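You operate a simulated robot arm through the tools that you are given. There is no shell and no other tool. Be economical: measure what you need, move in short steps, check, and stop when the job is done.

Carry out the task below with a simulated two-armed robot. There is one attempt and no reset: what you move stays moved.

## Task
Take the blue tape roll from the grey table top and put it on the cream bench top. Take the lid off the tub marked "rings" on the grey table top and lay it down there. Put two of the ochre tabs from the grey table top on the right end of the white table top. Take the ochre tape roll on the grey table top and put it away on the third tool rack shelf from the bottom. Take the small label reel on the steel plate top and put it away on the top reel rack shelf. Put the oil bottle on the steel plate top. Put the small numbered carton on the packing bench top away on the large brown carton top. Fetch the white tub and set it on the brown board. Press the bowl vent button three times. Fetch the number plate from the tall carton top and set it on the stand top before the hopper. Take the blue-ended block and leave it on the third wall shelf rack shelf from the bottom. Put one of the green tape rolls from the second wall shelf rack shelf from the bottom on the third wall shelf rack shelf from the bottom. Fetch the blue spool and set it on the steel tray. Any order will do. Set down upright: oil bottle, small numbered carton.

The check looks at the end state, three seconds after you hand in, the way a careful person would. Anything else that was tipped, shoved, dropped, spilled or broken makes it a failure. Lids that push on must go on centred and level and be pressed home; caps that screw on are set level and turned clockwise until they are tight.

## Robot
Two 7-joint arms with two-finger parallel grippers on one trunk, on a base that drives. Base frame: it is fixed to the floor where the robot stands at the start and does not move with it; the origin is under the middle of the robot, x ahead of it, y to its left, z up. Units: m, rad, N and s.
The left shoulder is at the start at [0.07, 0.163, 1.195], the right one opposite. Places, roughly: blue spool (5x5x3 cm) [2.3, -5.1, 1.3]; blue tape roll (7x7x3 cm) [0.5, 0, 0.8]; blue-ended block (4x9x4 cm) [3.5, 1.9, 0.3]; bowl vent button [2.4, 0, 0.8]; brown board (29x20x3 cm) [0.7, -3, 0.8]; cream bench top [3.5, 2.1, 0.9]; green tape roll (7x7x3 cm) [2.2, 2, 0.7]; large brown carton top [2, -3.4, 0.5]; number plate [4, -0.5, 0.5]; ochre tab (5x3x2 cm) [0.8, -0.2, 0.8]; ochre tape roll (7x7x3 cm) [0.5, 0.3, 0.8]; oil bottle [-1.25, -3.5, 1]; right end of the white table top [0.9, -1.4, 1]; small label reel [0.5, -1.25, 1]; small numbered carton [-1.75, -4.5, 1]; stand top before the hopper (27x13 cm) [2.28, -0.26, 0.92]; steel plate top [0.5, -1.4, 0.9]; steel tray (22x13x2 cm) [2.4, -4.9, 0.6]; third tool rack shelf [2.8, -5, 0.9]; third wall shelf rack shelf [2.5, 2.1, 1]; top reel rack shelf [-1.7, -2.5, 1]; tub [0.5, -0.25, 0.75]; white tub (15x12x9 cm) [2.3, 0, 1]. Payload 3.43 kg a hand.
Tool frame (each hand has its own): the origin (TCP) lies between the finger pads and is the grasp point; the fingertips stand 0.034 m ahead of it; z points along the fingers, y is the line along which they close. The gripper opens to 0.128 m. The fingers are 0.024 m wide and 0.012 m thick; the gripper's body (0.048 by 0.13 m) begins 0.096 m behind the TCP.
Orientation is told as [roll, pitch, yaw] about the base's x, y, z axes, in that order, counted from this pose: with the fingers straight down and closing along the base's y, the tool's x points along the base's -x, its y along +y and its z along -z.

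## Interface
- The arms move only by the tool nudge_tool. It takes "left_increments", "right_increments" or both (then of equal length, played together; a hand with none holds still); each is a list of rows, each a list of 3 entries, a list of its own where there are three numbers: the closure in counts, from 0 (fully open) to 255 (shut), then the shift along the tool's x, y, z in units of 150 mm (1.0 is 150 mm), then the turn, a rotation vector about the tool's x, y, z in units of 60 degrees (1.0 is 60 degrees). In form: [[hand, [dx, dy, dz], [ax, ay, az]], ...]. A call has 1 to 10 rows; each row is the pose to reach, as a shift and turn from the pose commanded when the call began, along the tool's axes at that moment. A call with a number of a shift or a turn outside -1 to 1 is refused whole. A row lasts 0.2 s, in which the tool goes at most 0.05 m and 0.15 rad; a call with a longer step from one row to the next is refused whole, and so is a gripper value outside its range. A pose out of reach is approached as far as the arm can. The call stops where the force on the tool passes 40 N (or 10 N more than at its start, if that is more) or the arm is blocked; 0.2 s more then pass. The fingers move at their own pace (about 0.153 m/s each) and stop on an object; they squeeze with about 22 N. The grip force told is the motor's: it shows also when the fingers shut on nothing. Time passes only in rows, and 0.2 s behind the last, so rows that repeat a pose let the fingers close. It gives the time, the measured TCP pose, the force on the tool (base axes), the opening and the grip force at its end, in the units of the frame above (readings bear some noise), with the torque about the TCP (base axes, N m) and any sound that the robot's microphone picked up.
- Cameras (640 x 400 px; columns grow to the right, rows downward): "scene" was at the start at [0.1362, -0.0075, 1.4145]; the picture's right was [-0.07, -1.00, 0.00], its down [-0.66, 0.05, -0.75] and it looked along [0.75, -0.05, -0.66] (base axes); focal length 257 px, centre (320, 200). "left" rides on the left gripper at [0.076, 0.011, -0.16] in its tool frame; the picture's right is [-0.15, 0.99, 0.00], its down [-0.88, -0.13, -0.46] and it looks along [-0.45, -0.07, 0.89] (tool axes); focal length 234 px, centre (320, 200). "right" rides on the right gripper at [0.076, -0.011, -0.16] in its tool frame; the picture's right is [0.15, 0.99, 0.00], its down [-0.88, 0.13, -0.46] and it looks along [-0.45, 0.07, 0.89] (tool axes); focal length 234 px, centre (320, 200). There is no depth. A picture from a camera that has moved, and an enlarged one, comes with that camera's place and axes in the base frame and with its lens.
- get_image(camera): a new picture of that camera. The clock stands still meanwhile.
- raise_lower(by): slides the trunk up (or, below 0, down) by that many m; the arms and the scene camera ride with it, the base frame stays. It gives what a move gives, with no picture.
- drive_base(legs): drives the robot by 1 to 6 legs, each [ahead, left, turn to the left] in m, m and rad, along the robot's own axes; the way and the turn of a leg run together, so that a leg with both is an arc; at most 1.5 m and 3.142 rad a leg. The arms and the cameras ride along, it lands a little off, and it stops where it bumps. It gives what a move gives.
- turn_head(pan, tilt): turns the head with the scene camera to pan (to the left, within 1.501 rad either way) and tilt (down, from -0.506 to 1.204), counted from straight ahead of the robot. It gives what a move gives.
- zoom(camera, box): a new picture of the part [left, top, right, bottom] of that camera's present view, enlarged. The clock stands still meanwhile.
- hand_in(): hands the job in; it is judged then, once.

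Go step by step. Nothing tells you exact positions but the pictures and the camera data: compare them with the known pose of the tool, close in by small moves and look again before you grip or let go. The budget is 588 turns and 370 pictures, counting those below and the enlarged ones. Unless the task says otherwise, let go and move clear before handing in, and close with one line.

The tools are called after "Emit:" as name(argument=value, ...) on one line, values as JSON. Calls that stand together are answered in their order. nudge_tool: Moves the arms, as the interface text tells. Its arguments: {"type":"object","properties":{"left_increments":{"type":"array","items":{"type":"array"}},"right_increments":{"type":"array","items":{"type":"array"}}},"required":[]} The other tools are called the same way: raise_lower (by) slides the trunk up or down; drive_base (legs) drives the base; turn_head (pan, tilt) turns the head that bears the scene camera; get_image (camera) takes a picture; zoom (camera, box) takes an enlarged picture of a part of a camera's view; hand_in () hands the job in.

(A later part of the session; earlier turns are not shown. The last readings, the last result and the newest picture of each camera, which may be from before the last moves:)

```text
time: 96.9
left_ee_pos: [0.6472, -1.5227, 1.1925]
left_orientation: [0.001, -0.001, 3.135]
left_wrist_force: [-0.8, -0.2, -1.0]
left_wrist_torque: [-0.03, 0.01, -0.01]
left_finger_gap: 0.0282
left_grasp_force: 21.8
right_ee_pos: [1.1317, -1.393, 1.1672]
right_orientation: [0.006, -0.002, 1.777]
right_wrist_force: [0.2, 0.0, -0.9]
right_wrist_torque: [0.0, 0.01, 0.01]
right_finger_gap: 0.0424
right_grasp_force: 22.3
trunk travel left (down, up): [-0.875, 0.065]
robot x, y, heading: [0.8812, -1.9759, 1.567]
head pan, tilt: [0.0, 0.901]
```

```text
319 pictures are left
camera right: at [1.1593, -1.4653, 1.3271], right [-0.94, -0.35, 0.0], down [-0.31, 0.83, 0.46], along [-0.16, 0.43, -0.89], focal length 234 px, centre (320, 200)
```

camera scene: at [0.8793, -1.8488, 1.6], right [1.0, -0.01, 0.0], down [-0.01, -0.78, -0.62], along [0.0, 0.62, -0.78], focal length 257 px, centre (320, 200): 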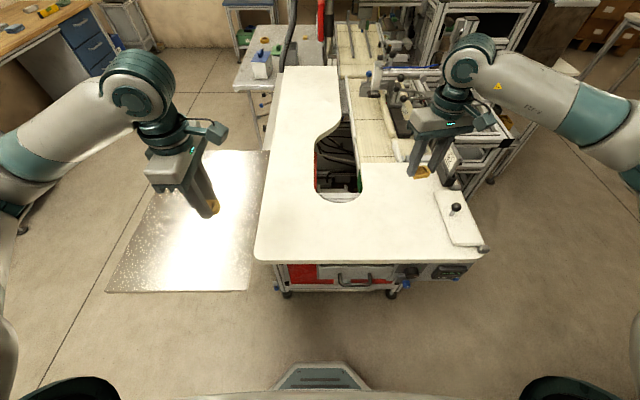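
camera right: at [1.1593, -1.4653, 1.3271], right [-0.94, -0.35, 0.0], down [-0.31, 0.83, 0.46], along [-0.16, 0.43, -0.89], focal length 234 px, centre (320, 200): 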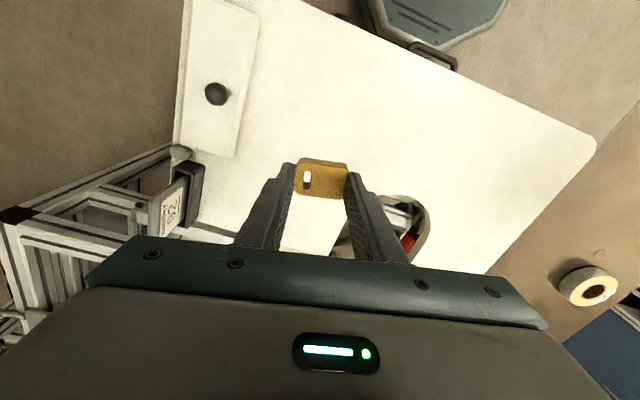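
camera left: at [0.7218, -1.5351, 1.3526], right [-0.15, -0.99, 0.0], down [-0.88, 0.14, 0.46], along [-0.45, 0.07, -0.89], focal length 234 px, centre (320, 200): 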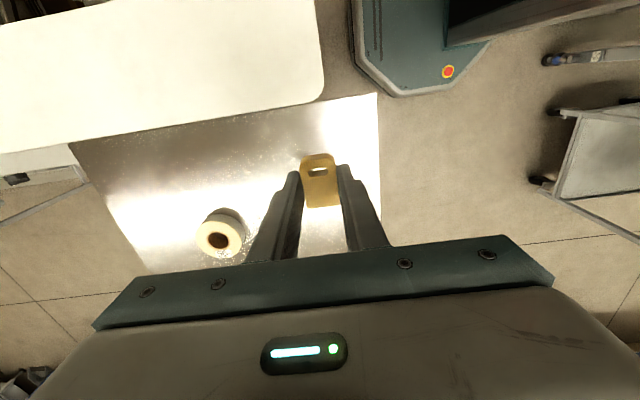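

Emit:
nudge_tool(left_increments=[[255, [0.25, -0.17, 0], [0, 0, 0]], [255, [0.5, -0.34, 0], [0, 0, 0]], [255, [0.75, -0.51, 0], [0, 0, 0]], [255, [1, -0.67, 0], [0, 0, 0]], [255, [1, -0.67, 0.3], [0, 0, 0]], [255, [1, -0.67, 0.6], [0, 0, 0]], [255, [1, -0.67, 0.9], [0, 0, 0]]], right_increments=[[255, [0, 0.24, 0], [0, 0, 0]], [255, [0, 0.48, 0], [0, 0, 0]], [255, [0, 0.72, 0], [0, 0, 0]], [255, [0, 0.95, 0], [0, 0, 0]], [255, [0, 0.95, 0.27], [0, 0, 0]], [255, [0, 0.95, 0.5], [0, 0, 0]], [255, [0, 0.95, 0.75], [0, 0, 0]]])

Emit:
get_image(camera="scene")

```text
time: 98.5
left_ee_pos: [0.7982, -1.4218, 1.0601]
left_orientation: [-0.001, -0.001, 3.135]
left_wrist_force: [1.0, 0.6, 0.5]
left_wrist_torque: [-0.05, 0.02, 0.02]
left_finger_gap: 0.0281
left_grasp_force: 21.9
right_ee_pos: [0.9926, -1.4227, 1.0544]
right_orientation: [0.004, -0.002, 1.779]
right_wrist_force: [0.0, 0.5, 0.3]
right_wrist_torque: [-0.05, 0.0, -0.01]
right_finger_gap: 0.0425
right_grasp_force: 21.5
trunk travel left (down, up): [-0.875, 0.065]
robot x, y, heading: [0.8801, -1.9722, 1.561]
head pan, tilt: [0.0, 0.901]
```

```text
318 pictures are left
camera scene: at [0.8795, -1.8476, 1.6001], right [1.0, -0.01, 0.0], down [-0.01, -0.78, -0.62], along [0.0, 0.62, -0.78], focal length 257 px, centre (320, 200)
```

scene: 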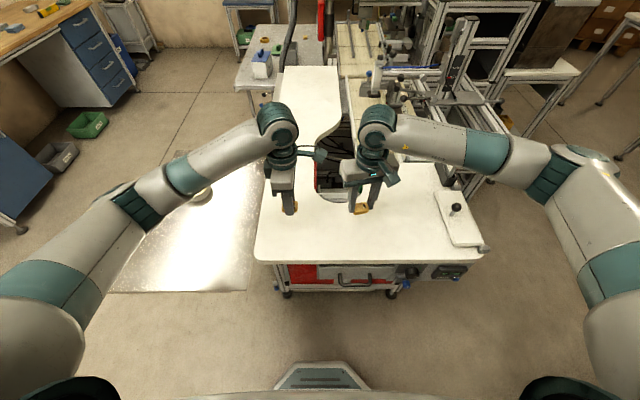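

Emit:
nudge_tool(left_increments=[[255, [0, 0, 0.2], [0, 0, 0]], [255, [0, 0, 0.4], [0, 0, 0]], [255, [0, 0, 0.46], [0, 0, 0]], [255, [0, 0, 0.5], [0, 0, 0]], [255, [0, 0, 0.54], [0, 0, 0]], [255, [0, 0, 0.58], [0, 0, 0]], [255, [0, 0, 0.62], [0, 0, 0]], [255, [0, 0, 0.66], [0, 0, 0]], [255, [0, 0, 0.7], [0, 0, 0]], [255, [0, 0, 0.74], [0, 0, 0]]])

Emit:
nudge_tool(right_increments=[[255, [0, 0, 0.2], [0, 0, 0]], [255, [0, 0, 0.4], [0, 0, 0]], [255, [0, 0, 0.46], [0, 0, 0]], [255, [0, 0, 0.5], [0, 0, 0]], [255, [0, 0, 0.54], [0, 0, 0]], [255, [0, 0, 0.58], [0, 0, 0]], [255, [0, 0, 0.62], [0, 0, 0]], [255, [0, 0, 0.66], [0, 0, 0]], [255, [0, 0, 0.7], [0, 0, 0]], [255, [0, 0, 0.74], [0, 0, 0]]])

```text
time: 99.8
left_ee_pos: [0.7988, -1.4229, 0.9846]
left_orientation: [-0.01, 0.006, 3.133]
left_wrist_force: [-5.6, -17.8, 32.2]
left_wrist_torque: [-1.22, 0.58, 0.1]
left_finger_gap: 0.0286
left_grasp_force: 22.2
right_ee_pos: [0.9916, -1.4259, 1.0566]
right_orientation: [0.002, -0.007, 1.779]
right_wrist_force: [0.4, -1.0, -0.8]
right_wrist_torque: [-0.04, 0.01, 0.04]
right_finger_gap: 0.0421
right_grasp_force: 22.5
trunk travel left (down, up): [-0.875, 0.065]
robot x, y, heading: [0.8775, -1.9759, 1.567]
head pan, tilt: [0.0, 0.901]
stopped in row 6 (left hand): the force on the tool passed its limit (the readings are from after the stop); the commanded pose is now the measured one
```

```text
time: 100.9
left_ee_pos: [0.7988, -1.4241, 0.9838]
left_orientation: [-0.015, 0.004, 3.135]
left_wrist_force: [-5.5, -7.9, 16.7]
left_wrist_torque: [-0.69, 0.3, -0.18]
left_finger_gap: 0.0286
left_grasp_force: 21.7
right_ee_pos: [0.9907, -1.425, 0.9841]
right_orientation: [0.002, -0.012, 1.778]
right_wrist_force: [3.9, -7.6, 16.1]
right_wrist_torque: [-0.29, -0.39, -0.02]
right_finger_gap: 0.0421
right_grasp_force: 21.7
trunk travel left (down, up): [-0.875, 0.065]
robot x, y, heading: [0.8774, -1.9693, 1.561]
head pan, tilt: [0.0, 0.901]
stopped in row 5 (right hand): the force on the tool passed its limit (the readings are from after the stop); the commanded pose is now the measured one
```

Emit:
nudge_tool(left_increments=[[200, [0, 0, 0], [0, 0, 0]], [170, [0, 0, 0], [0, 0, 0]], [150, [0, 0, -0.05], [0, 0, 0]], [100, [0, 0, -0.3], [0, 0, 0]], [0, [0, 0, -0.6], [0, 0, 0]], [0, [0, 0, -0.8], [0, 0, 0]]], right_increments=[[160, [0, 0, 0], [0, 0, 0]], [120, [0, 0, 0], [0, 0, 0]], [120, [0, 0, -0.05], [0, 0, 0]], [100, [0, 0, -0.3], [0, 0, 0]], [0, [0, 0, -0.6], [0, 0, 0]], [0, [0, 0, -0.8], [0, 0, 0]]])

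Emit:
get_image(camera="scene")

Emit:
get_image(camera="left")

```text
time: 102.3
left_ee_pos: [0.7982, -1.4185, 1.1026]
left_orientation: [-0.013, 0.003, 3.136]
left_wrist_force: [-0.2, -0.6, -0.8]
left_wrist_torque: [0.01, 0.02, 0.03]
left_finger_gap: 0.1281
left_grasp_force: 0.0
right_ee_pos: [0.9926, -1.4212, 1.1002]
right_orientation: [0.002, -0.008, 1.778]
right_wrist_force: [-0.6, -0.5, -0.7]
right_wrist_torque: [0.0, 0.0, 0.02]
right_finger_gap: 0.1279
right_grasp_force: 0.1
trunk travel left (down, up): [-0.875, 0.065]
robot x, y, heading: [0.8752, -1.9736, 1.566]
head pan, tilt: [0.0, 0.901]
```

```text
317 pictures are left
camera scene: at [0.8805, -1.8483, 1.5998], right [1.0, -0.01, 0.0], down [-0.01, -0.78, -0.62], along [0.0, 0.62, -0.78], focal length 257 px, centre (320, 200)
```

scene: 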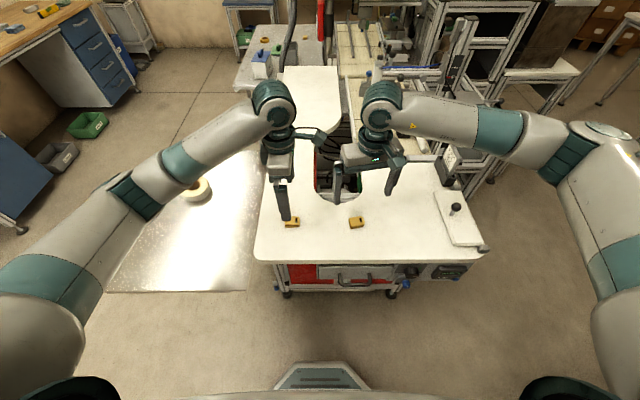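

```text
316 pictures are left
camera left: at [0.8729, -1.4324, 1.2627], right [-0.15, -0.99, -0.01], down [-0.88, 0.13, 0.46], along [-0.45, 0.08, -0.89], focal length 234 px, centre (320, 200)
```

left: 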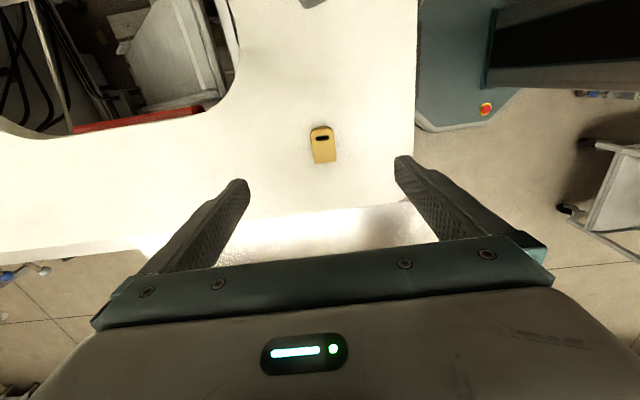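

Both tabs are on the white table's right end. Next is the label reel on the steel plate at about (0.48, -1.32), so I shift left and slightly forward.

Emit:
drive_base(legs=[[0, 0.2, 0], [0.1, 0, 0]])

Emit:
get_image(camera="scene")

Emit:
get_image(camera="left")

```text
time: 104.6
left_ee_pos: [0.5962, -1.3186, 1.1042]
left_orientation: [-0.012, 0.003, 3.138]
left_wrist_force: [0.6, 0.2, 0.1]
left_wrist_torque: [0.0, -0.02, -0.02]
left_finger_gap: 0.1279
left_grasp_force: 0.0
right_ee_pos: [0.7893, -1.321, 1.1009]
right_orientation: [0.0, -0.008, 1.781]
right_wrist_force: [-0.2, 0.2, 0.5]
right_wrist_torque: [0.02, 0.01, 0.0]
right_finger_gap: 0.1281
right_grasp_force: 0.1
trunk travel left (down, up): [-0.875, 0.065]
robot x, y, heading: [0.6755, -1.8712, 1.568]
head pan, tilt: [0.0, 0.901]
```

```text
315 pictures are left
camera scene: at [0.6777, -1.7497, 1.6003], right [1.0, 0.0, 0.0], down [0.0, -0.78, -0.62], along [0.0, 0.62, -0.78], focal length 257 px, centre (320, 200)
```

scene: 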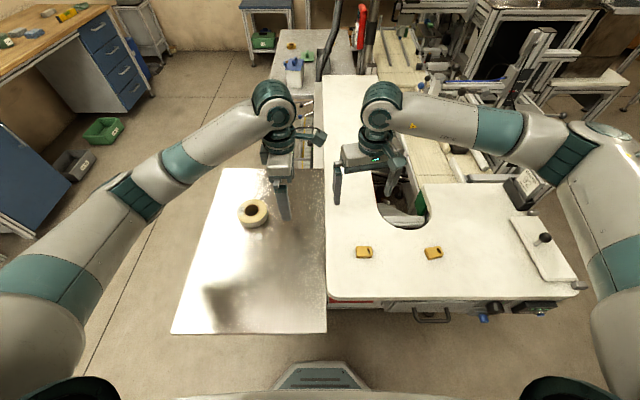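

```text
314 pictures are left
camera left: at [0.6697, -1.3331, 1.264], right [-0.15, -0.99, -0.01], down [-0.88, 0.13, 0.45], along [-0.45, 0.08, -0.89], focal length 234 px, centre (320, 200)
```

left: 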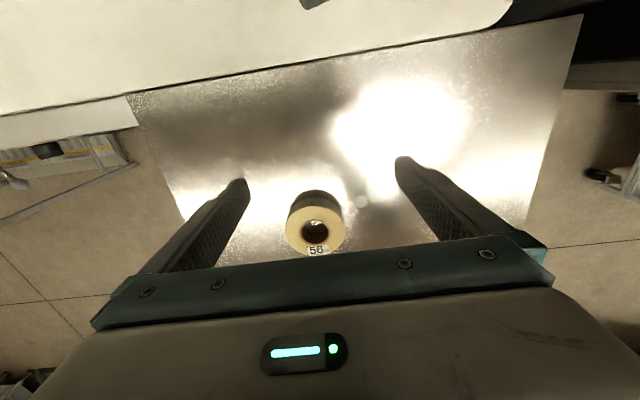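

Emit:
nudge_tool(left_increments=[[0, [-0.28, -0.06, 0], [0, 0, 0]], [0, [-0.56, -0.12, 0], [0, 0, 0]], [0, [-0.833, -0.184, 0], [0, 0, 0]], [0, [-0.833, -0.184, 0.2], [0, 0, 0]], [0, [-0.833, -0.184, 0.4], [0, 0, 0]], [0, [-0.833, -0.184, 0.5], [0, 0, 0]]])

Emit:
get_image(camera="left")

Emit:
zoom(camera="scene", box=[180, 120, 340, 270])

```text
time: 106.0
left_ee_pos: [0.472, -1.2894, 1.0284]
left_orientation: [-0.011, 0.005, 3.137]
left_wrist_force: [0.3, -0.7, 0.2]
left_wrist_torque: [0.03, 0.01, 0.03]
left_finger_gap: 0.128
left_grasp_force: 0.0
right_ee_pos: [0.7893, -1.32, 1.0994]
right_orientation: [0.003, -0.008, 1.782]
right_wrist_force: [0.0, 0.6, 0.0]
right_wrist_torque: [-0.03, -0.01, -0.01]
right_finger_gap: 0.1282
right_grasp_force: 0.0
trunk travel left (down, up): [-0.875, 0.065]
robot x, y, heading: [0.6759, -1.872, 1.564]
head pan, tilt: [0.0, 0.901]
```

```text
313 pictures are left
camera left: at [0.5456, -1.303, 1.188], right [-0.15, -0.99, -0.01], down [-0.88, 0.13, 0.45], along [-0.45, 0.08, -0.89], focal length 234 px, centre (320, 200)
```

left: 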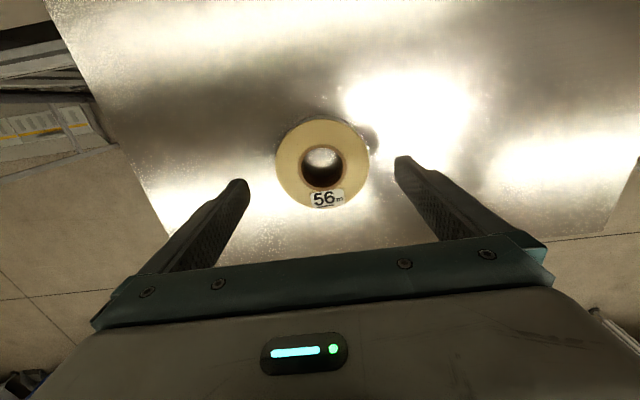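

```text
2.67 times, centred on (260, 195) of scene
camera zoom: at [0.6786, -1.7469, 1.6], right [1.0, 0.0, 0.0], down [0.0, -0.78, -0.62], along [0.0, 0.62, -0.78], focal length 685 px, centre (480, 213)
```

zoom: 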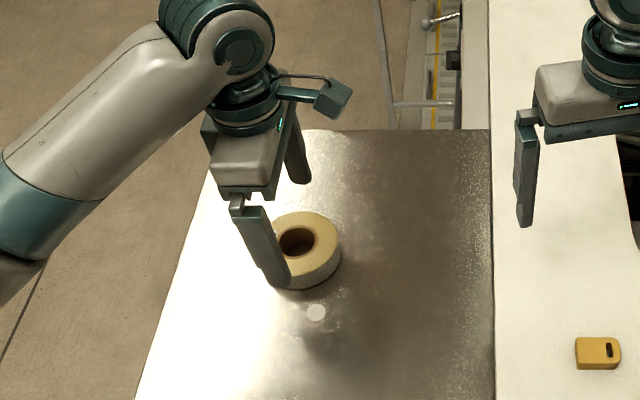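

Emit:
nudge_tool(left_increments=[[0, [-0.03, 0, 0.15], [0, 0, 0]], [0, [-0.03, 0, 0.3], [0, 0, 0]], [0, [-0.03, 0, 0.38], [0, 0, 0]], [0, [-0.03, 0, 0.42], [0, 0, 0]], [0, [-0.03, 0, 0.46], [0, 0, 0]], [0, [-0.03, 0, 0.49], [0, 0, 0]]])

Emit:
zoom(camera="scene", box=[180, 120, 340, 270])

```text
time: 106.8
left_ee_pos: [0.4675, -1.2887, 0.9806]
left_orientation: [-0.013, 0.003, 3.137]
left_wrist_force: [2.6, -10.6, 13.6]
left_wrist_torque: [-1.35, 0.07, 0.4]
left_finger_gap: 0.1277
left_grasp_force: 0.0
right_ee_pos: [0.7894, -1.3222, 1.0993]
right_orientation: [0.003, -0.01, 1.78]
right_wrist_force: [-0.6, -0.6, 0.7]
right_wrist_torque: [-0.03, -0.02, 0.01]
right_finger_gap: 0.128
right_grasp_force: 0.1
trunk travel left (down, up): [-0.875, 0.065]
robot x, y, heading: [0.6753, -1.8715, 1.568]
head pan, tilt: [0.0, 0.901]
stopped in row 3 (left hand): the force on the tool passed its limit (the readings are from after the stop); the commanded pose is now the measured one
```

```text
2.67 times, centred on (260, 195) of scene
camera zoom: at [0.6794, -1.7502, 1.6002], right [1.0, 0.0, 0.0], down [0.0, -0.78, -0.62], along [0.0, 0.62, -0.78], focal length 685 px, centre (480, 213)
```

zoom: 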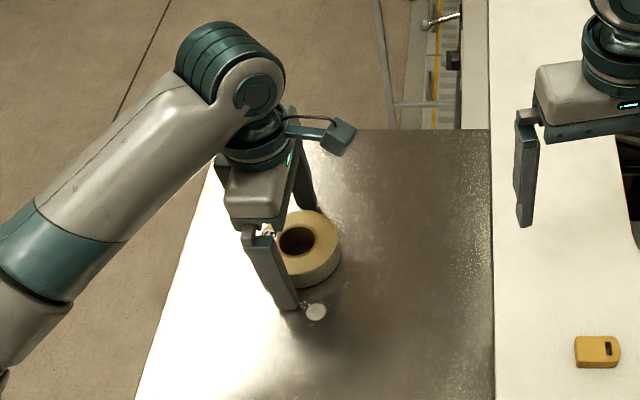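

Emit:
nudge_tool(left_increments=[[0, [0, 0, -0.02], [0, 0, 0]], [100, [0, 0, -0.02], [0, 0, 0]], [255, [0, 0, -0.02], [0, 0, 0]], [255, [0, 0, -0.02], [0, 0, 0]]])

Emit:
nudge_tool(left_increments=[[255, [0, 0, -0.2], [0, 0, 0]], [255, [0, 0, -0.5], [0, 0, 0]], [255, [0, 0, -0.8], [0, 0, 0]]])

Emit:
get_image(camera="scene")

Emit:
get_image(camera="left")

```text
time: 107.8
left_ee_pos: [0.4668, -1.2849, 0.9814]
left_orientation: [-0.012, 0.006, 3.138]
left_wrist_force: [0.7, 0.2, 0.4]
left_wrist_torque: [-0.03, -0.01, 0.0]
left_finger_gap: 0.0906
left_grasp_force: 22.3
right_ee_pos: [0.7892, -1.3193, 1.0999]
right_orientation: [0.003, -0.006, 1.778]
right_wrist_force: [-0.1, 0.6, 0.9]
right_wrist_torque: [-0.02, 0.02, -0.02]
right_finger_gap: 0.1279
right_grasp_force: 0.1
trunk travel left (down, up): [-0.875, 0.065]
robot x, y, heading: [0.6736, -1.8697, 1.568]
head pan, tilt: [0.0, 0.901]
```

```text
time: 108.6
left_ee_pos: [0.4695, -1.2875, 1.0987]
left_orientation: [-0.013, 0.002, 3.14]
left_wrist_force: [0.5, 0.8, -1.4]
left_wrist_torque: [0.04, -0.01, -0.02]
left_finger_gap: 0.0903
left_grasp_force: 22.5
right_ee_pos: [0.791, -1.3199, 1.1002]
right_orientation: [0.005, -0.007, 1.781]
right_wrist_force: [-0.1, -0.1, 0.4]
right_wrist_torque: [0.0, -0.01, -0.03]
right_finger_gap: 0.128
right_grasp_force: 0.0
trunk travel left (down, up): [-0.875, 0.065]
robot x, y, heading: [0.674, -1.8711, 1.566]
head pan, tilt: [0.0, 0.901]
```

```text
310 pictures are left
camera scene: at [0.6789, -1.7478, 1.5999], right [1.0, 0.0, 0.0], down [0.0, -0.78, -0.62], along [0.0, 0.62, -0.78], focal length 257 px, centre (320, 200)
```

scene: 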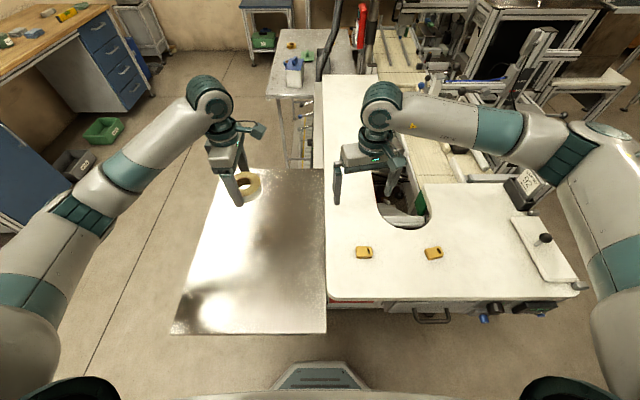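

```text
309 pictures are left
camera left: at [0.5439, -1.3016, 1.2578], right [-0.15, -0.99, -0.01], down [-0.88, 0.13, 0.45], along [-0.45, 0.08, -0.89], focal length 234 px, centre (320, 200)
```

left: 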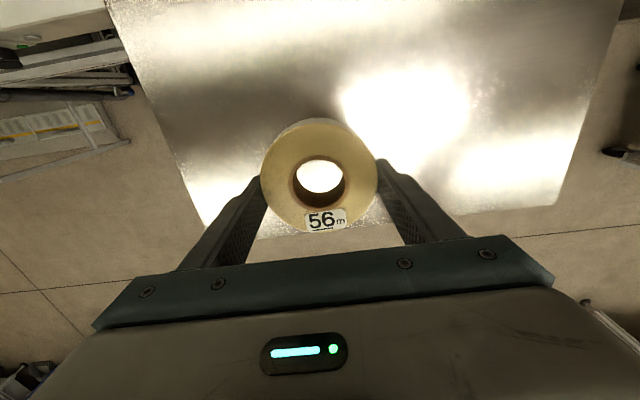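

The reel is held. I back off, turn to face -x and head for the reel rack.

Emit:
drive_base(legs=[[-0.12, 0, 0], [0, 0, 1.575], [1.3, 0, 0]])

Emit:
turn_head(pan=0.4, tilt=0.4)

Emit:
get_image(camera="scene")

Emit:
turn_head(pan=1.4, tilt=0.4)

Emit:
get_image(camera="scene")

```text
time: 119.8
left_ee_pos: [-1.2206, -2.1831, 1.0974]
left_orientation: [-0.014, 0.004, -1.58]
left_wrist_force: [-1.0, 0.0, -1.5]
left_wrist_torque: [0.01, 0.02, 0.02]
left_finger_gap: 0.0903
left_grasp_force: 21.9
right_ee_pos: [-1.1852, -1.8641, 1.0992]
right_orientation: [0.003, -0.007, -2.938]
right_wrist_force: [0.0, 0.0, -0.2]
right_wrist_torque: [0.02, 0.01, 0.02]
right_finger_gap: 0.1281
right_grasp_force: 0.0
trunk travel left (down, up): [-0.875, 0.065]
robot x, y, heading: [-0.6353, -1.9796, 3.131]
head pan, tilt: [0.0, 0.901]
```

```text
time: 120.8
left_ee_pos: [-1.2188, -2.1827, 1.0975]
left_orientation: [-0.012, 0.004, -1.582]
left_wrist_force: [0.0, 0.7, -1.1]
left_wrist_torque: [0.0, 0.02, -0.01]
left_finger_gap: 0.0904
left_grasp_force: 21.8
right_ee_pos: [-1.1851, -1.8633, 1.1002]
right_orientation: [0.004, -0.008, -2.937]
right_wrist_force: [-0.1, 0.5, -0.4]
right_wrist_torque: [0.0, -0.02, 0.02]
right_finger_gap: 0.1282
right_grasp_force: 0.1
trunk travel left (down, up): [-0.875, 0.065]
robot x, y, heading: [-0.6345, -1.9769, 3.136]
head pan, tilt: [0.4, 0.4]
```

```text
308 pictures are left
camera scene: at [-0.769, -2.0163, 1.6429], right [-0.38, 0.93, 0.0], down [0.36, 0.15, -0.92], along [-0.85, -0.35, -0.39], focal length 257 px, centre (320, 200)
```

scene: 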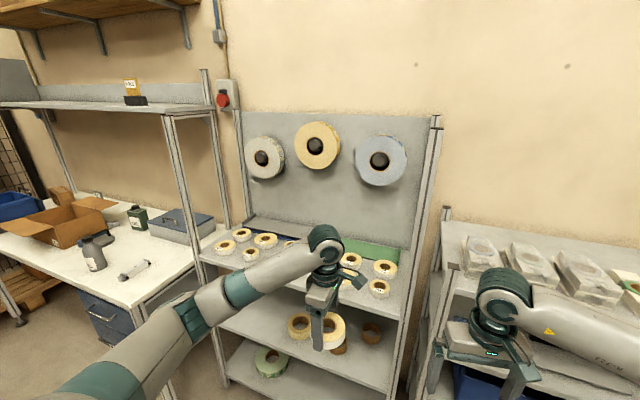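

```text
time: 122.0
left_ee_pos: [-1.2204, -2.1836, 1.0977]
left_orientation: [-0.012, 0.005, -1.582]
left_wrist_force: [-0.8, -0.5, -1.8]
left_wrist_torque: [0.04, 0.0, 0.0]
left_finger_gap: 0.0903
left_grasp_force: 22.0
right_ee_pos: [-1.1852, -1.863, 1.0981]
right_orientation: [0.003, -0.008, -2.937]
right_wrist_force: [0.0, 0.6, -0.3]
right_wrist_torque: [0.0, -0.01, 0.0]
right_finger_gap: 0.1279
right_grasp_force: 0.1
trunk travel left (down, up): [-0.875, 0.065]
robot x, y, heading: [-0.6366, -1.9796, 3.135]
head pan, tilt: [1.4, 0.4]
```

```text
307 pictures are left
camera scene: at [-0.7001, -2.0723, 1.643], right [-0.98, 0.18, 0.0], down [0.07, 0.38, -0.92], along [-0.17, -0.91, -0.39], focal length 257 px, centre (320, 200)
```

scene: 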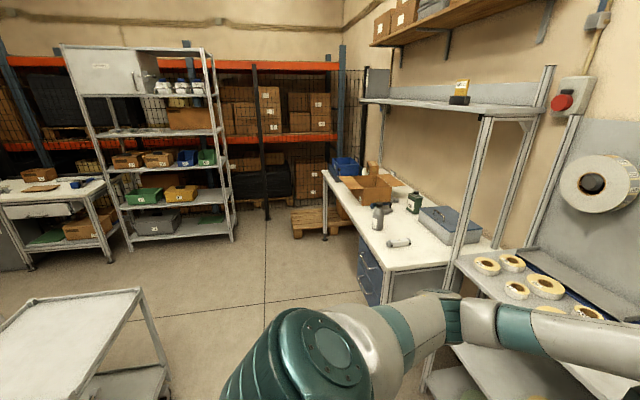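

Emit:
nudge_tool(left_increments=[[255, [0, 0, -0.25], [0, 0, 0]], [255, [0, 0, -0.5], [0, 0, 0]], [255, [0, 0, -0.75], [0, 0, 0]]], right_increments=[[0, [0, 0, -0.25], [0, 0, 0]], [0, [0.15, 0, -0.5], [0, 0, 0]], [0, [0.4, 0, -0.7], [0, 0, 0]]])

Emit:
drive_base(legs=[[0, 0.22, 0], [0.22, 0, 0]])

Emit:
turn_head(pan=0.3, tilt=0.7)

Emit:
get_image(camera="scene")

Emit:
get_image(camera="left")

```text
time: 122.8
left_ee_pos: [-1.2167, -2.1823, 1.2111]
left_orientation: [-0.014, 0.005, -1.58]
left_wrist_force: [0.5, 0.4, -1.4]
left_wrist_torque: [-0.04, 0.04, -0.02]
left_finger_gap: 0.0905
left_grasp_force: 21.8
right_ee_pos: [-1.1264, -1.85, 1.2077]
right_orientation: [0.005, -0.008, -2.937]
right_wrist_force: [0.1, -0.2, -0.3]
right_wrist_torque: [-0.02, -0.02, -0.01]
right_finger_gap: 0.1281
right_grasp_force: 0.1
trunk travel left (down, up): [-0.875, 0.065]
robot x, y, heading: [-0.6336, -1.9761, 3.134]
head pan, tilt: [1.4, 0.4]
```

```text
time: 125.8
left_ee_pos: [-1.4429, -2.3947, 1.2106]
left_orientation: [-0.016, 0.004, -1.592]
left_wrist_force: [1.0, 0.1, -1.7]
left_wrist_torque: [-0.03, 0.01, 0.01]
left_finger_gap: 0.0904
left_grasp_force: 22.0
right_ee_pos: [-1.3492, -2.0617, 1.2067]
right_orientation: [0.003, -0.01, -2.949]
right_wrist_force: [-0.1, -0.1, 0.2]
right_wrist_torque: [-0.04, -0.01, 0.02]
right_finger_gap: 0.1281
right_grasp_force: 0.1
trunk travel left (down, up): [-0.875, 0.065]
robot x, y, heading: [-0.8586, -2.1919, 3.121]
head pan, tilt: [1.4, 0.4]
```

```text
time: 127.2
left_ee_pos: [-1.4451, -2.3944, 1.2093]
left_orientation: [-0.012, 0.004, -1.591]
left_wrist_force: [0.0, -0.6, -1.6]
left_wrist_torque: [-0.04, 0.03, 0.0]
left_finger_gap: 0.0902
left_grasp_force: 21.5
right_ee_pos: [-1.3507, -2.0618, 1.2061]
right_orientation: [0.004, -0.007, -2.948]
right_wrist_force: [-0.9, 0.3, -0.1]
right_wrist_torque: [-0.04, -0.03, -0.01]
right_finger_gap: 0.1283
right_grasp_force: 0.1
trunk travel left (down, up): [-0.875, 0.065]
robot x, y, heading: [-0.861, -2.197, 3.121]
head pan, tilt: [0.3, 0.7]
```

```text
306 pictures are left
camera scene: at [-0.9897, -2.2201, 1.6161], right [-0.28, 0.96, 0.0], down [0.62, 0.18, -0.76], along [-0.73, -0.21, -0.64], focal length 257 px, centre (320, 200)
```

scene: 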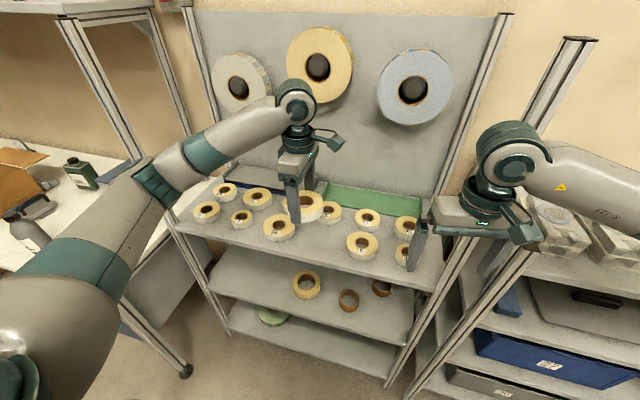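

```text
305 pictures are left
camera left: at [-1.4314, -2.3192, 1.3697], right [0.99, -0.17, -0.01], down [-0.14, -0.88, 0.45], along [-0.09, -0.45, -0.89], focal length 234 px, centre (320, 200)
```

left: 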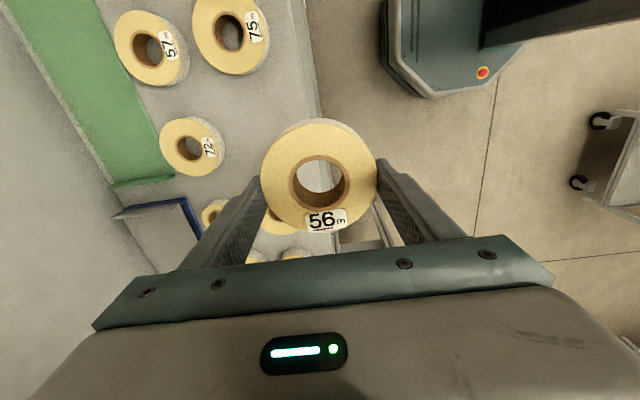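

Emit:
drive_base(legs=[[0.08, 0, 0.02]])

Emit:
get_image(camera="left")

Emit:
get_image(camera="scene")

```text
time: 128.3
left_ee_pos: [-1.5185, -2.4008, 1.2093]
left_orientation: [-0.011, 0.004, -1.578]
left_wrist_force: [0.2, -0.2, -1.4]
left_wrist_torque: [0.0, 0.0, 0.01]
left_finger_gap: 0.0901
left_grasp_force: 22.4
right_ee_pos: [-1.4254, -2.0695, 1.2041]
right_orientation: [0.0, -0.003, -2.916]
right_wrist_force: [-0.4, 0.7, -0.1]
right_wrist_torque: [0.02, 0.0, 0.0]
right_finger_gap: 0.1281
right_grasp_force: 0.0
trunk travel left (down, up): [-0.875, 0.065]
robot x, y, heading: [-0.9386, -2.2005, 3.14]
head pan, tilt: [0.3, 0.7]
stopped in leg 1: the robot was blocked; the commanded pose is now the measured one
```

```text
304 pictures are left
camera left: at [-1.5061, -2.3258, 1.3693], right [0.99, -0.15, -0.01], down [-0.13, -0.88, 0.45], along [-0.08, -0.45, -0.89], focal length 234 px, centre (320, 200)
```

left: 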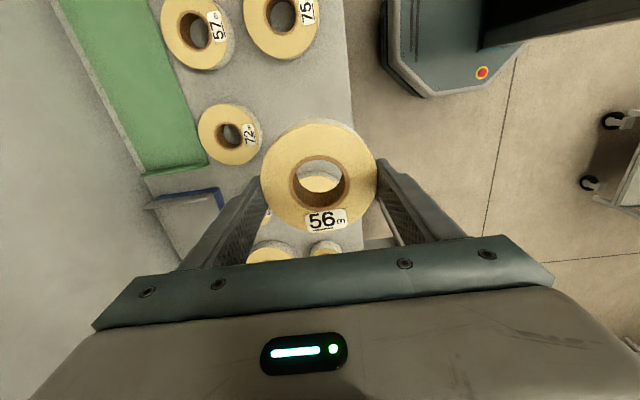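

```text
303 pictures are left
camera scene: at [-1.0657, -2.2208, 1.6162], right [-0.29, 0.96, 0.0], down [0.62, 0.19, -0.76], along [-0.73, -0.22, -0.64], focal length 257 px, centre (320, 200)
```

scene: 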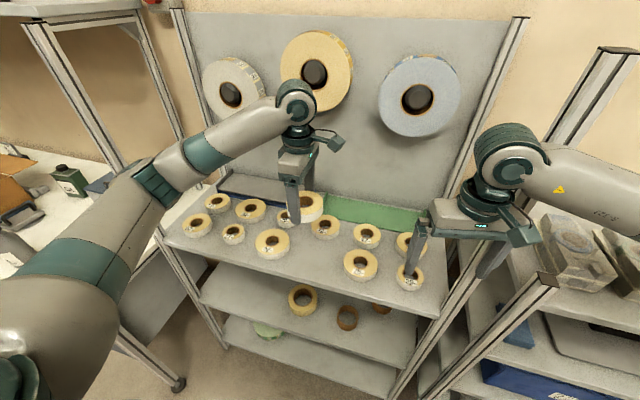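

Emit:
drive_base(legs=[[-0.02, 0, 0]])

Emit:
get_image(camera="right")

Emit:
turn_head(pan=1.0, tilt=0.8)

Emit:
get_image(camera="scene")

```text
time: 129.1
left_ee_pos: [-1.505, -2.4, 1.2052]
left_orientation: [-0.007, 0.004, -1.579]
left_wrist_force: [-0.8, -0.8, -2.0]
left_wrist_torque: [0.01, -0.07, -0.03]
left_finger_gap: 0.0902
left_grasp_force: 22.0
right_ee_pos: [-1.4113, -2.0704, 1.2017]
right_orientation: [0.001, 0.0, -2.919]
right_wrist_force: [-1.6, 0.1, -0.8]
right_wrist_torque: [0.01, -0.12, -0.01]
right_finger_gap: 0.128
right_grasp_force: 0.0
trunk travel left (down, up): [-0.875, 0.065]
robot x, y, heading: [-0.9177, -2.1951, 3.134]
head pan, tilt: [0.3, 0.7]
```

```text
302 pictures are left
camera right: at [-1.3394, -2.041, 1.3617], right [0.36, -0.93, 0.0], down [-0.83, -0.32, 0.46], along [-0.42, -0.17, -0.89], focal length 234 px, centre (320, 200)
```

right: 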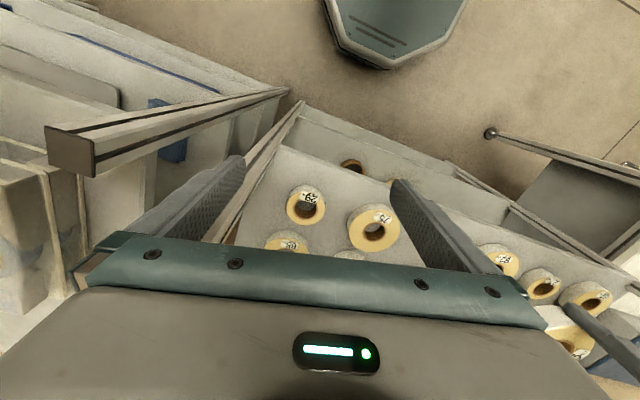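

```text
time: 130.2
left_ee_pos: [-1.499, -2.4019, 1.2086]
left_orientation: [-0.011, 0.004, -1.577]
left_wrist_force: [-0.8, 0.7, -1.0]
left_wrist_torque: [-0.01, -0.03, -0.03]
left_finger_gap: 0.0903
left_grasp_force: 22.0
right_ee_pos: [-1.4055, -2.0702, 1.2039]
right_orientation: [0.002, -0.002, -2.918]
right_wrist_force: [0.0, -0.3, 0.4]
right_wrist_torque: [0.06, -0.01, -0.02]
right_finger_gap: 0.1279
right_grasp_force: 0.1
trunk travel left (down, up): [-0.875, 0.065]
robot x, y, heading: [-0.9181, -2.1982, 3.135]
head pan, tilt: [1.0, 0.799]
```

```text
301 pictures are left
camera scene: at [-1.0091, -2.264, 1.6079], right [-0.84, 0.55, 0.0], down [0.39, 0.6, -0.7], along [-0.38, -0.58, -0.72], focal length 257 px, centre (320, 200)
```

scene: 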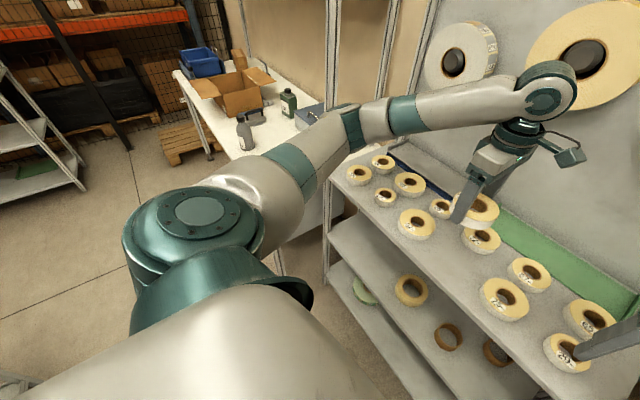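

Emit:
nudge_tool(right_increments=[[0, [0.2, 0, -0.1], [0, 0, 0]], [0, [0.4, 0.05, -0.2], [0, 0, 0]], [0, [0.65, 0.1, -0.3], [0, 0, 0]]])

Emit:
drive_base(legs=[[0.025, -0.02, 0]])

Emit:
get_image(camera="left")

```text
time: 131.0
left_ee_pos: [-1.4991, -2.4014, 1.2085]
left_orientation: [-0.011, 0.006, -1.578]
left_wrist_force: [-0.2, -0.6, -0.6]
left_wrist_torque: [0.03, -0.04, 0.01]
left_finger_gap: 0.0905
left_grasp_force: 22.0
right_ee_pos: [-1.3074, -2.0612, 1.2471]
right_orientation: [-0.001, -0.003, -2.918]
right_wrist_force: [0.1, 0.1, 0.4]
right_wrist_torque: [0.03, 0.04, 0.05]
right_finger_gap: 0.128
right_grasp_force: 0.1
trunk travel left (down, up): [-0.875, 0.065]
robot x, y, heading: [-0.9185, -2.1925, 3.133]
head pan, tilt: [1.0, 0.799]
```

```text
time: 131.8
left_ee_pos: [-1.5174, -2.386, 1.2115]
left_orientation: [-0.015, 0.007, -1.576]
left_wrist_force: [0.3, -0.3, -1.1]
left_wrist_torque: [0.07, 0.08, 0.01]
left_finger_gap: 0.0902
left_grasp_force: 22.2
right_ee_pos: [-1.3275, -2.0458, 1.2499]
right_orientation: [-0.003, -0.008, -2.916]
right_wrist_force: [0.9, -0.1, 0.0]
right_wrist_torque: [0.06, 0.04, 0.0]
right_finger_gap: 0.1279
right_grasp_force: 0.2
trunk travel left (down, up): [-0.875, 0.065]
robot x, y, heading: [-0.9421, -2.1766, 3.135]
head pan, tilt: [1.0, 0.799]
```

```text
300 pictures are left
camera left: at [-1.505, -2.3113, 1.3715], right [0.99, -0.15, -0.02], down [-0.13, -0.88, 0.45], along [-0.08, -0.44, -0.89], focal length 234 px, centre (320, 200)
```

left: 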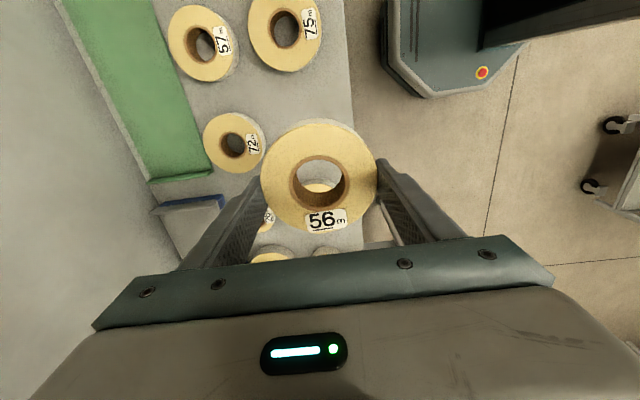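

Emit:
nudge_tool(left_increments=[[255, [0.05, 0, 0.25], [0, 0, 0]], [255, [0.05, 0, 0.5], [0, 0, 0]], [255, [0.05, 0, 0.75], [0, 0, 0]], [255, [0.05, 0, 1], [0, 0, 0]]])

Emit:
get_image(camera="left")

Emit:
zoom(camera="scene", box=[360, 100, 640, 380])

```text
time: 132.8
left_ee_pos: [-1.5276, -2.3704, 1.0568]
left_orientation: [-0.013, 0.003, -1.576]
left_wrist_force: [-0.2, 0.9, -1.9]
left_wrist_torque: [-0.01, 0.02, 0.02]
left_finger_gap: 0.0905
left_grasp_force: 22.1
right_ee_pos: [-1.3342, -2.0409, 1.2465]
right_orientation: [0.002, -0.004, -2.919]
right_wrist_force: [-0.6, -0.4, 0.1]
right_wrist_torque: [-0.01, 0.02, -0.01]
right_finger_gap: 0.128
right_grasp_force: 0.0
trunk travel left (down, up): [-0.875, 0.065]
robot x, y, heading: [-0.9394, -2.1732, 3.141]
head pan, tilt: [1.0, 0.799]
```

```text
299 pictures are left
camera left: at [-1.5154, -2.2962, 1.2175], right [0.99, -0.15, -0.01], down [-0.13, -0.88, 0.45], along [-0.08, -0.45, -0.89], focal length 234 px, centre (320, 200)
```

left: 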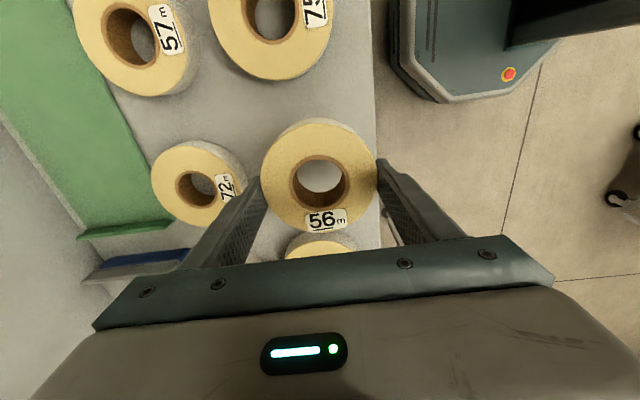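

```text
1.43 times, centred on (500, 240) of scene
camera zoom: at [-1.0344, -2.2435, 1.6079], right [-0.84, 0.54, 0.0], down [0.39, 0.6, -0.7], along [-0.38, -0.58, -0.72], focal length 367 px, centre (63, 143)
```

zoom: 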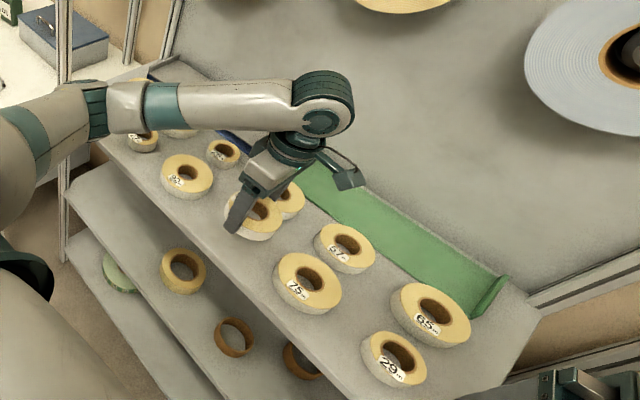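

Emit:
nudge_tool(left_increments=[[255, [0, 0, 0.15], [0, 0, 0]], [255, [0, 0, 0.22], [0, 0, 0]], [255, [0, 0, 0.27], [0, 0, 0]], [255, [0, 0, 0.31], [0, 0, 0]], [255, [0, 0, 0.35], [0, 0, 0]], [255, [0, 0, 0.39], [0, 0, 0]], [255, [0, 0, 0.43], [0, 0, 0]]])

```text
time: 134.4
left_ee_pos: [-1.5258, -2.3741, 0.9936]
left_orientation: [-0.01, 0.004, -1.576]
left_wrist_force: [1.0, -0.1, -1.0]
left_wrist_torque: [-0.02, 0.0, 0.04]
left_finger_gap: 0.0903
left_grasp_force: 22.0
right_ee_pos: [-1.3317, -2.0415, 1.2478]
right_orientation: [0.001, -0.003, -2.916]
right_wrist_force: [0.0, 0.6, 0.1]
right_wrist_torque: [-0.02, -0.02, 0.0]
right_finger_gap: 0.1277
right_grasp_force: 0.1
trunk travel left (down, up): [-0.875, 0.065]
robot x, y, heading: [-0.9406, -2.1743, 3.136]
head pan, tilt: [1.0, 0.799]
```

Emit:
nudge_tool(left_increments=[[255, [0, 0, 0.03], [0, 0, 0]], [255, [0, 0, 0.06], [0, 0, 0]], [255, [0, 0, 0.09], [0, 0, 0]], [255, [0, 0, 0.12], [0, 0, 0]], [255, [0, 0, 0.15], [0, 0, 0]], [255, [0, 0, 0.18], [0, 0, 0]], [255, [0, 0, 0.21], [0, 0, 0]]])

Emit:
get_image(camera="left")

```text
time: 135.4
left_ee_pos: [-1.5257, -2.3719, 0.9858]
left_orientation: [-0.019, 0.005, -1.577]
left_wrist_force: [9.8, 1.0, 18.5]
left_wrist_torque: [-0.22, -1.27, 0.13]
left_finger_gap: 0.0907
left_grasp_force: 21.9
right_ee_pos: [-1.3302, -2.0411, 1.2478]
right_orientation: [0.002, -0.008, -2.915]
right_wrist_force: [0.1, -0.3, -0.2]
right_wrist_torque: [-0.02, -0.02, -0.01]
right_finger_gap: 0.1281
right_grasp_force: 0.2
trunk travel left (down, up): [-0.875, 0.065]
robot x, y, heading: [-0.9419, -2.1761, 3.137]
head pan, tilt: [1.0, 0.799]
stopped in row 4 (left hand): the force on the tool passed its limit (the readings are from after the stop); the commanded pose is now the measured one
```

```text
297 pictures are left
camera left: at [-1.5123, -2.2983, 1.1449], right [0.99, -0.15, -0.02], down [-0.13, -0.88, 0.45], along [-0.09, -0.45, -0.89], focal length 234 px, centre (320, 200)
```

left: 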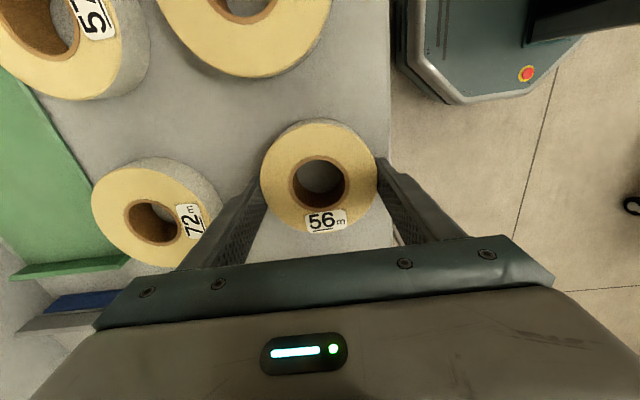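

Emit:
nudge_tool(left_increments=[[60, [0, 0, -0.01], [0, 0, 0]], [50, [0, 0, -0.01], [0, 0, 0]], [50, [0, 0, -0.01], [0, 0, 0]], [50, [0, 0, -0.2], [0, 0, 0]], [50, [0, 0, -0.45], [0, 0, 0]], [50, [0, 0, -0.7], [0, 0, 0]], [0, [0, 0, -1], [0, 0, 0]]])

Emit:
get_image(camera="left")

```text
time: 137.0
left_ee_pos: [-1.5208, -2.3734, 1.1314]
left_orientation: [-0.018, 0.003, -1.576]
left_wrist_force: [-0.3, 0.8, 0.4]
left_wrist_torque: [0.0, 0.01, -0.03]
left_finger_gap: 0.1281
left_grasp_force: 0.0
right_ee_pos: [-1.3324, -2.0414, 1.2471]
right_orientation: [0.002, -0.005, -2.918]
right_wrist_force: [0.1, 0.2, -0.8]
right_wrist_torque: [0.01, 0.01, -0.03]
right_finger_gap: 0.1279
right_grasp_force: 0.1
trunk travel left (down, up): [-0.875, 0.065]
robot x, y, heading: [-0.9415, -2.1771, 3.137]
head pan, tilt: [1.0, 0.799]
```

```text
296 pictures are left
camera left: at [-1.5084, -2.2982, 1.2908], right [0.99, -0.15, -0.02], down [-0.13, -0.88, 0.45], along [-0.08, -0.45, -0.89], focal length 234 px, centre (320, 200)
```

left: 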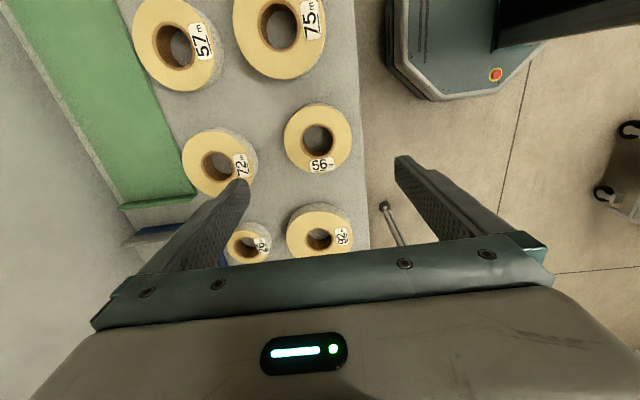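

The reel stands on the top shelf with space around it. Next I go along to the packing bench to find the oil bottle and the small numbered carton.

Emit:
drive_base(legs=[[-0.4, 0, 0], [0, 1.15, 0]])

Emit:
turn_head(pan=0.1, tilt=0.6)

Emit:
get_image(camera="scene")

Emit:
turn_head(pan=0.9, tilt=0.5)

Emit:
get_image(camera="scene")

```text
time: 145.0
left_ee_pos: [-1.1236, -3.5426, 1.1307]
left_orientation: [-0.016, 0.005, -1.555]
left_wrist_force: [0.1, -1.1, 0.8]
left_wrist_torque: [0.0, 0.01, 0.0]
left_finger_gap: 0.1281
left_grasp_force: 0.1
right_ee_pos: [-0.9398, -3.2073, 1.2472]
right_orientation: [0.003, -0.003, -2.898]
right_wrist_force: [-0.7, -0.6, 0.4]
right_wrist_torque: [-0.03, 0.0, 0.02]
right_finger_gap: 0.128
right_grasp_force: 0.0
trunk travel left (down, up): [-0.875, 0.065]
robot x, y, heading: [-0.5438, -3.3368, -3.129]
head pan, tilt: [1.0, 0.799]
```

```text
time: 146.2
left_ee_pos: [-1.1246, -3.5436, 1.1311]
left_orientation: [-0.018, 0.006, -1.555]
left_wrist_force: [0.7, -0.4, 0.0]
left_wrist_torque: [0.0, -0.01, -0.02]
left_finger_gap: 0.1278
left_grasp_force: 0.0
right_ee_pos: [-0.9415, -3.2077, 1.2489]
right_orientation: [0.003, -0.005, -2.897]
right_wrist_force: [0.2, 0.6, -0.2]
right_wrist_torque: [-0.01, 0.0, -0.02]
right_finger_gap: 0.128
right_grasp_force: 0.1
trunk travel left (down, up): [-0.875, 0.065]
robot x, y, heading: [-0.5485, -3.3343, -3.125]
head pan, tilt: [0.099, 0.6]
```

```text
295 pictures are left
camera scene: at [-0.6824, -3.3463, 1.6248], right [-0.12, 0.99, 0.0], down [0.56, 0.07, -0.82], along [-0.82, -0.1, -0.57], focal length 257 px, centre (320, 200)
```

scene: 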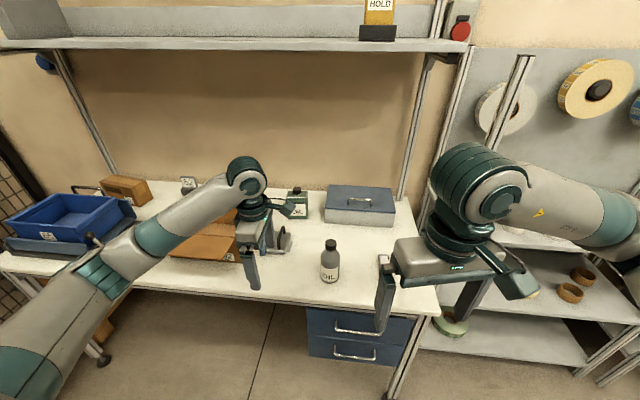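

```text
time: 147.3
left_ee_pos: [-1.1239, -3.5433, 1.1302]
left_orientation: [-0.017, 0.005, -1.556]
left_wrist_force: [0.7, 0.3, 0.0]
left_wrist_torque: [-0.02, -0.01, 0.02]
left_finger_gap: 0.1279
left_grasp_force: 0.1
right_ee_pos: [-0.9412, -3.2073, 1.2474]
right_orientation: [0.002, -0.002, -2.898]
right_wrist_force: [0.3, -1.0, -0.4]
right_wrist_torque: [0.01, -0.02, 0.01]
right_finger_gap: 0.128
right_grasp_force: 0.1
trunk travel left (down, up): [-0.875, 0.065]
robot x, y, heading: [-0.5449, -3.3365, -3.121]
head pan, tilt: [0.901, 0.499]
```

```text
294 pictures are left
camera scene: at [-0.6501, -3.4082, 1.6339], right [-0.79, 0.61, 0.0], down [0.29, 0.38, -0.88], along [-0.54, -0.7, -0.48], focal length 257 px, centre (320, 200)
```

scene: 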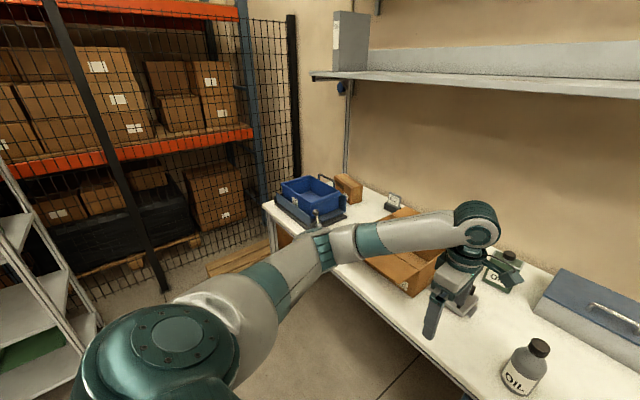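

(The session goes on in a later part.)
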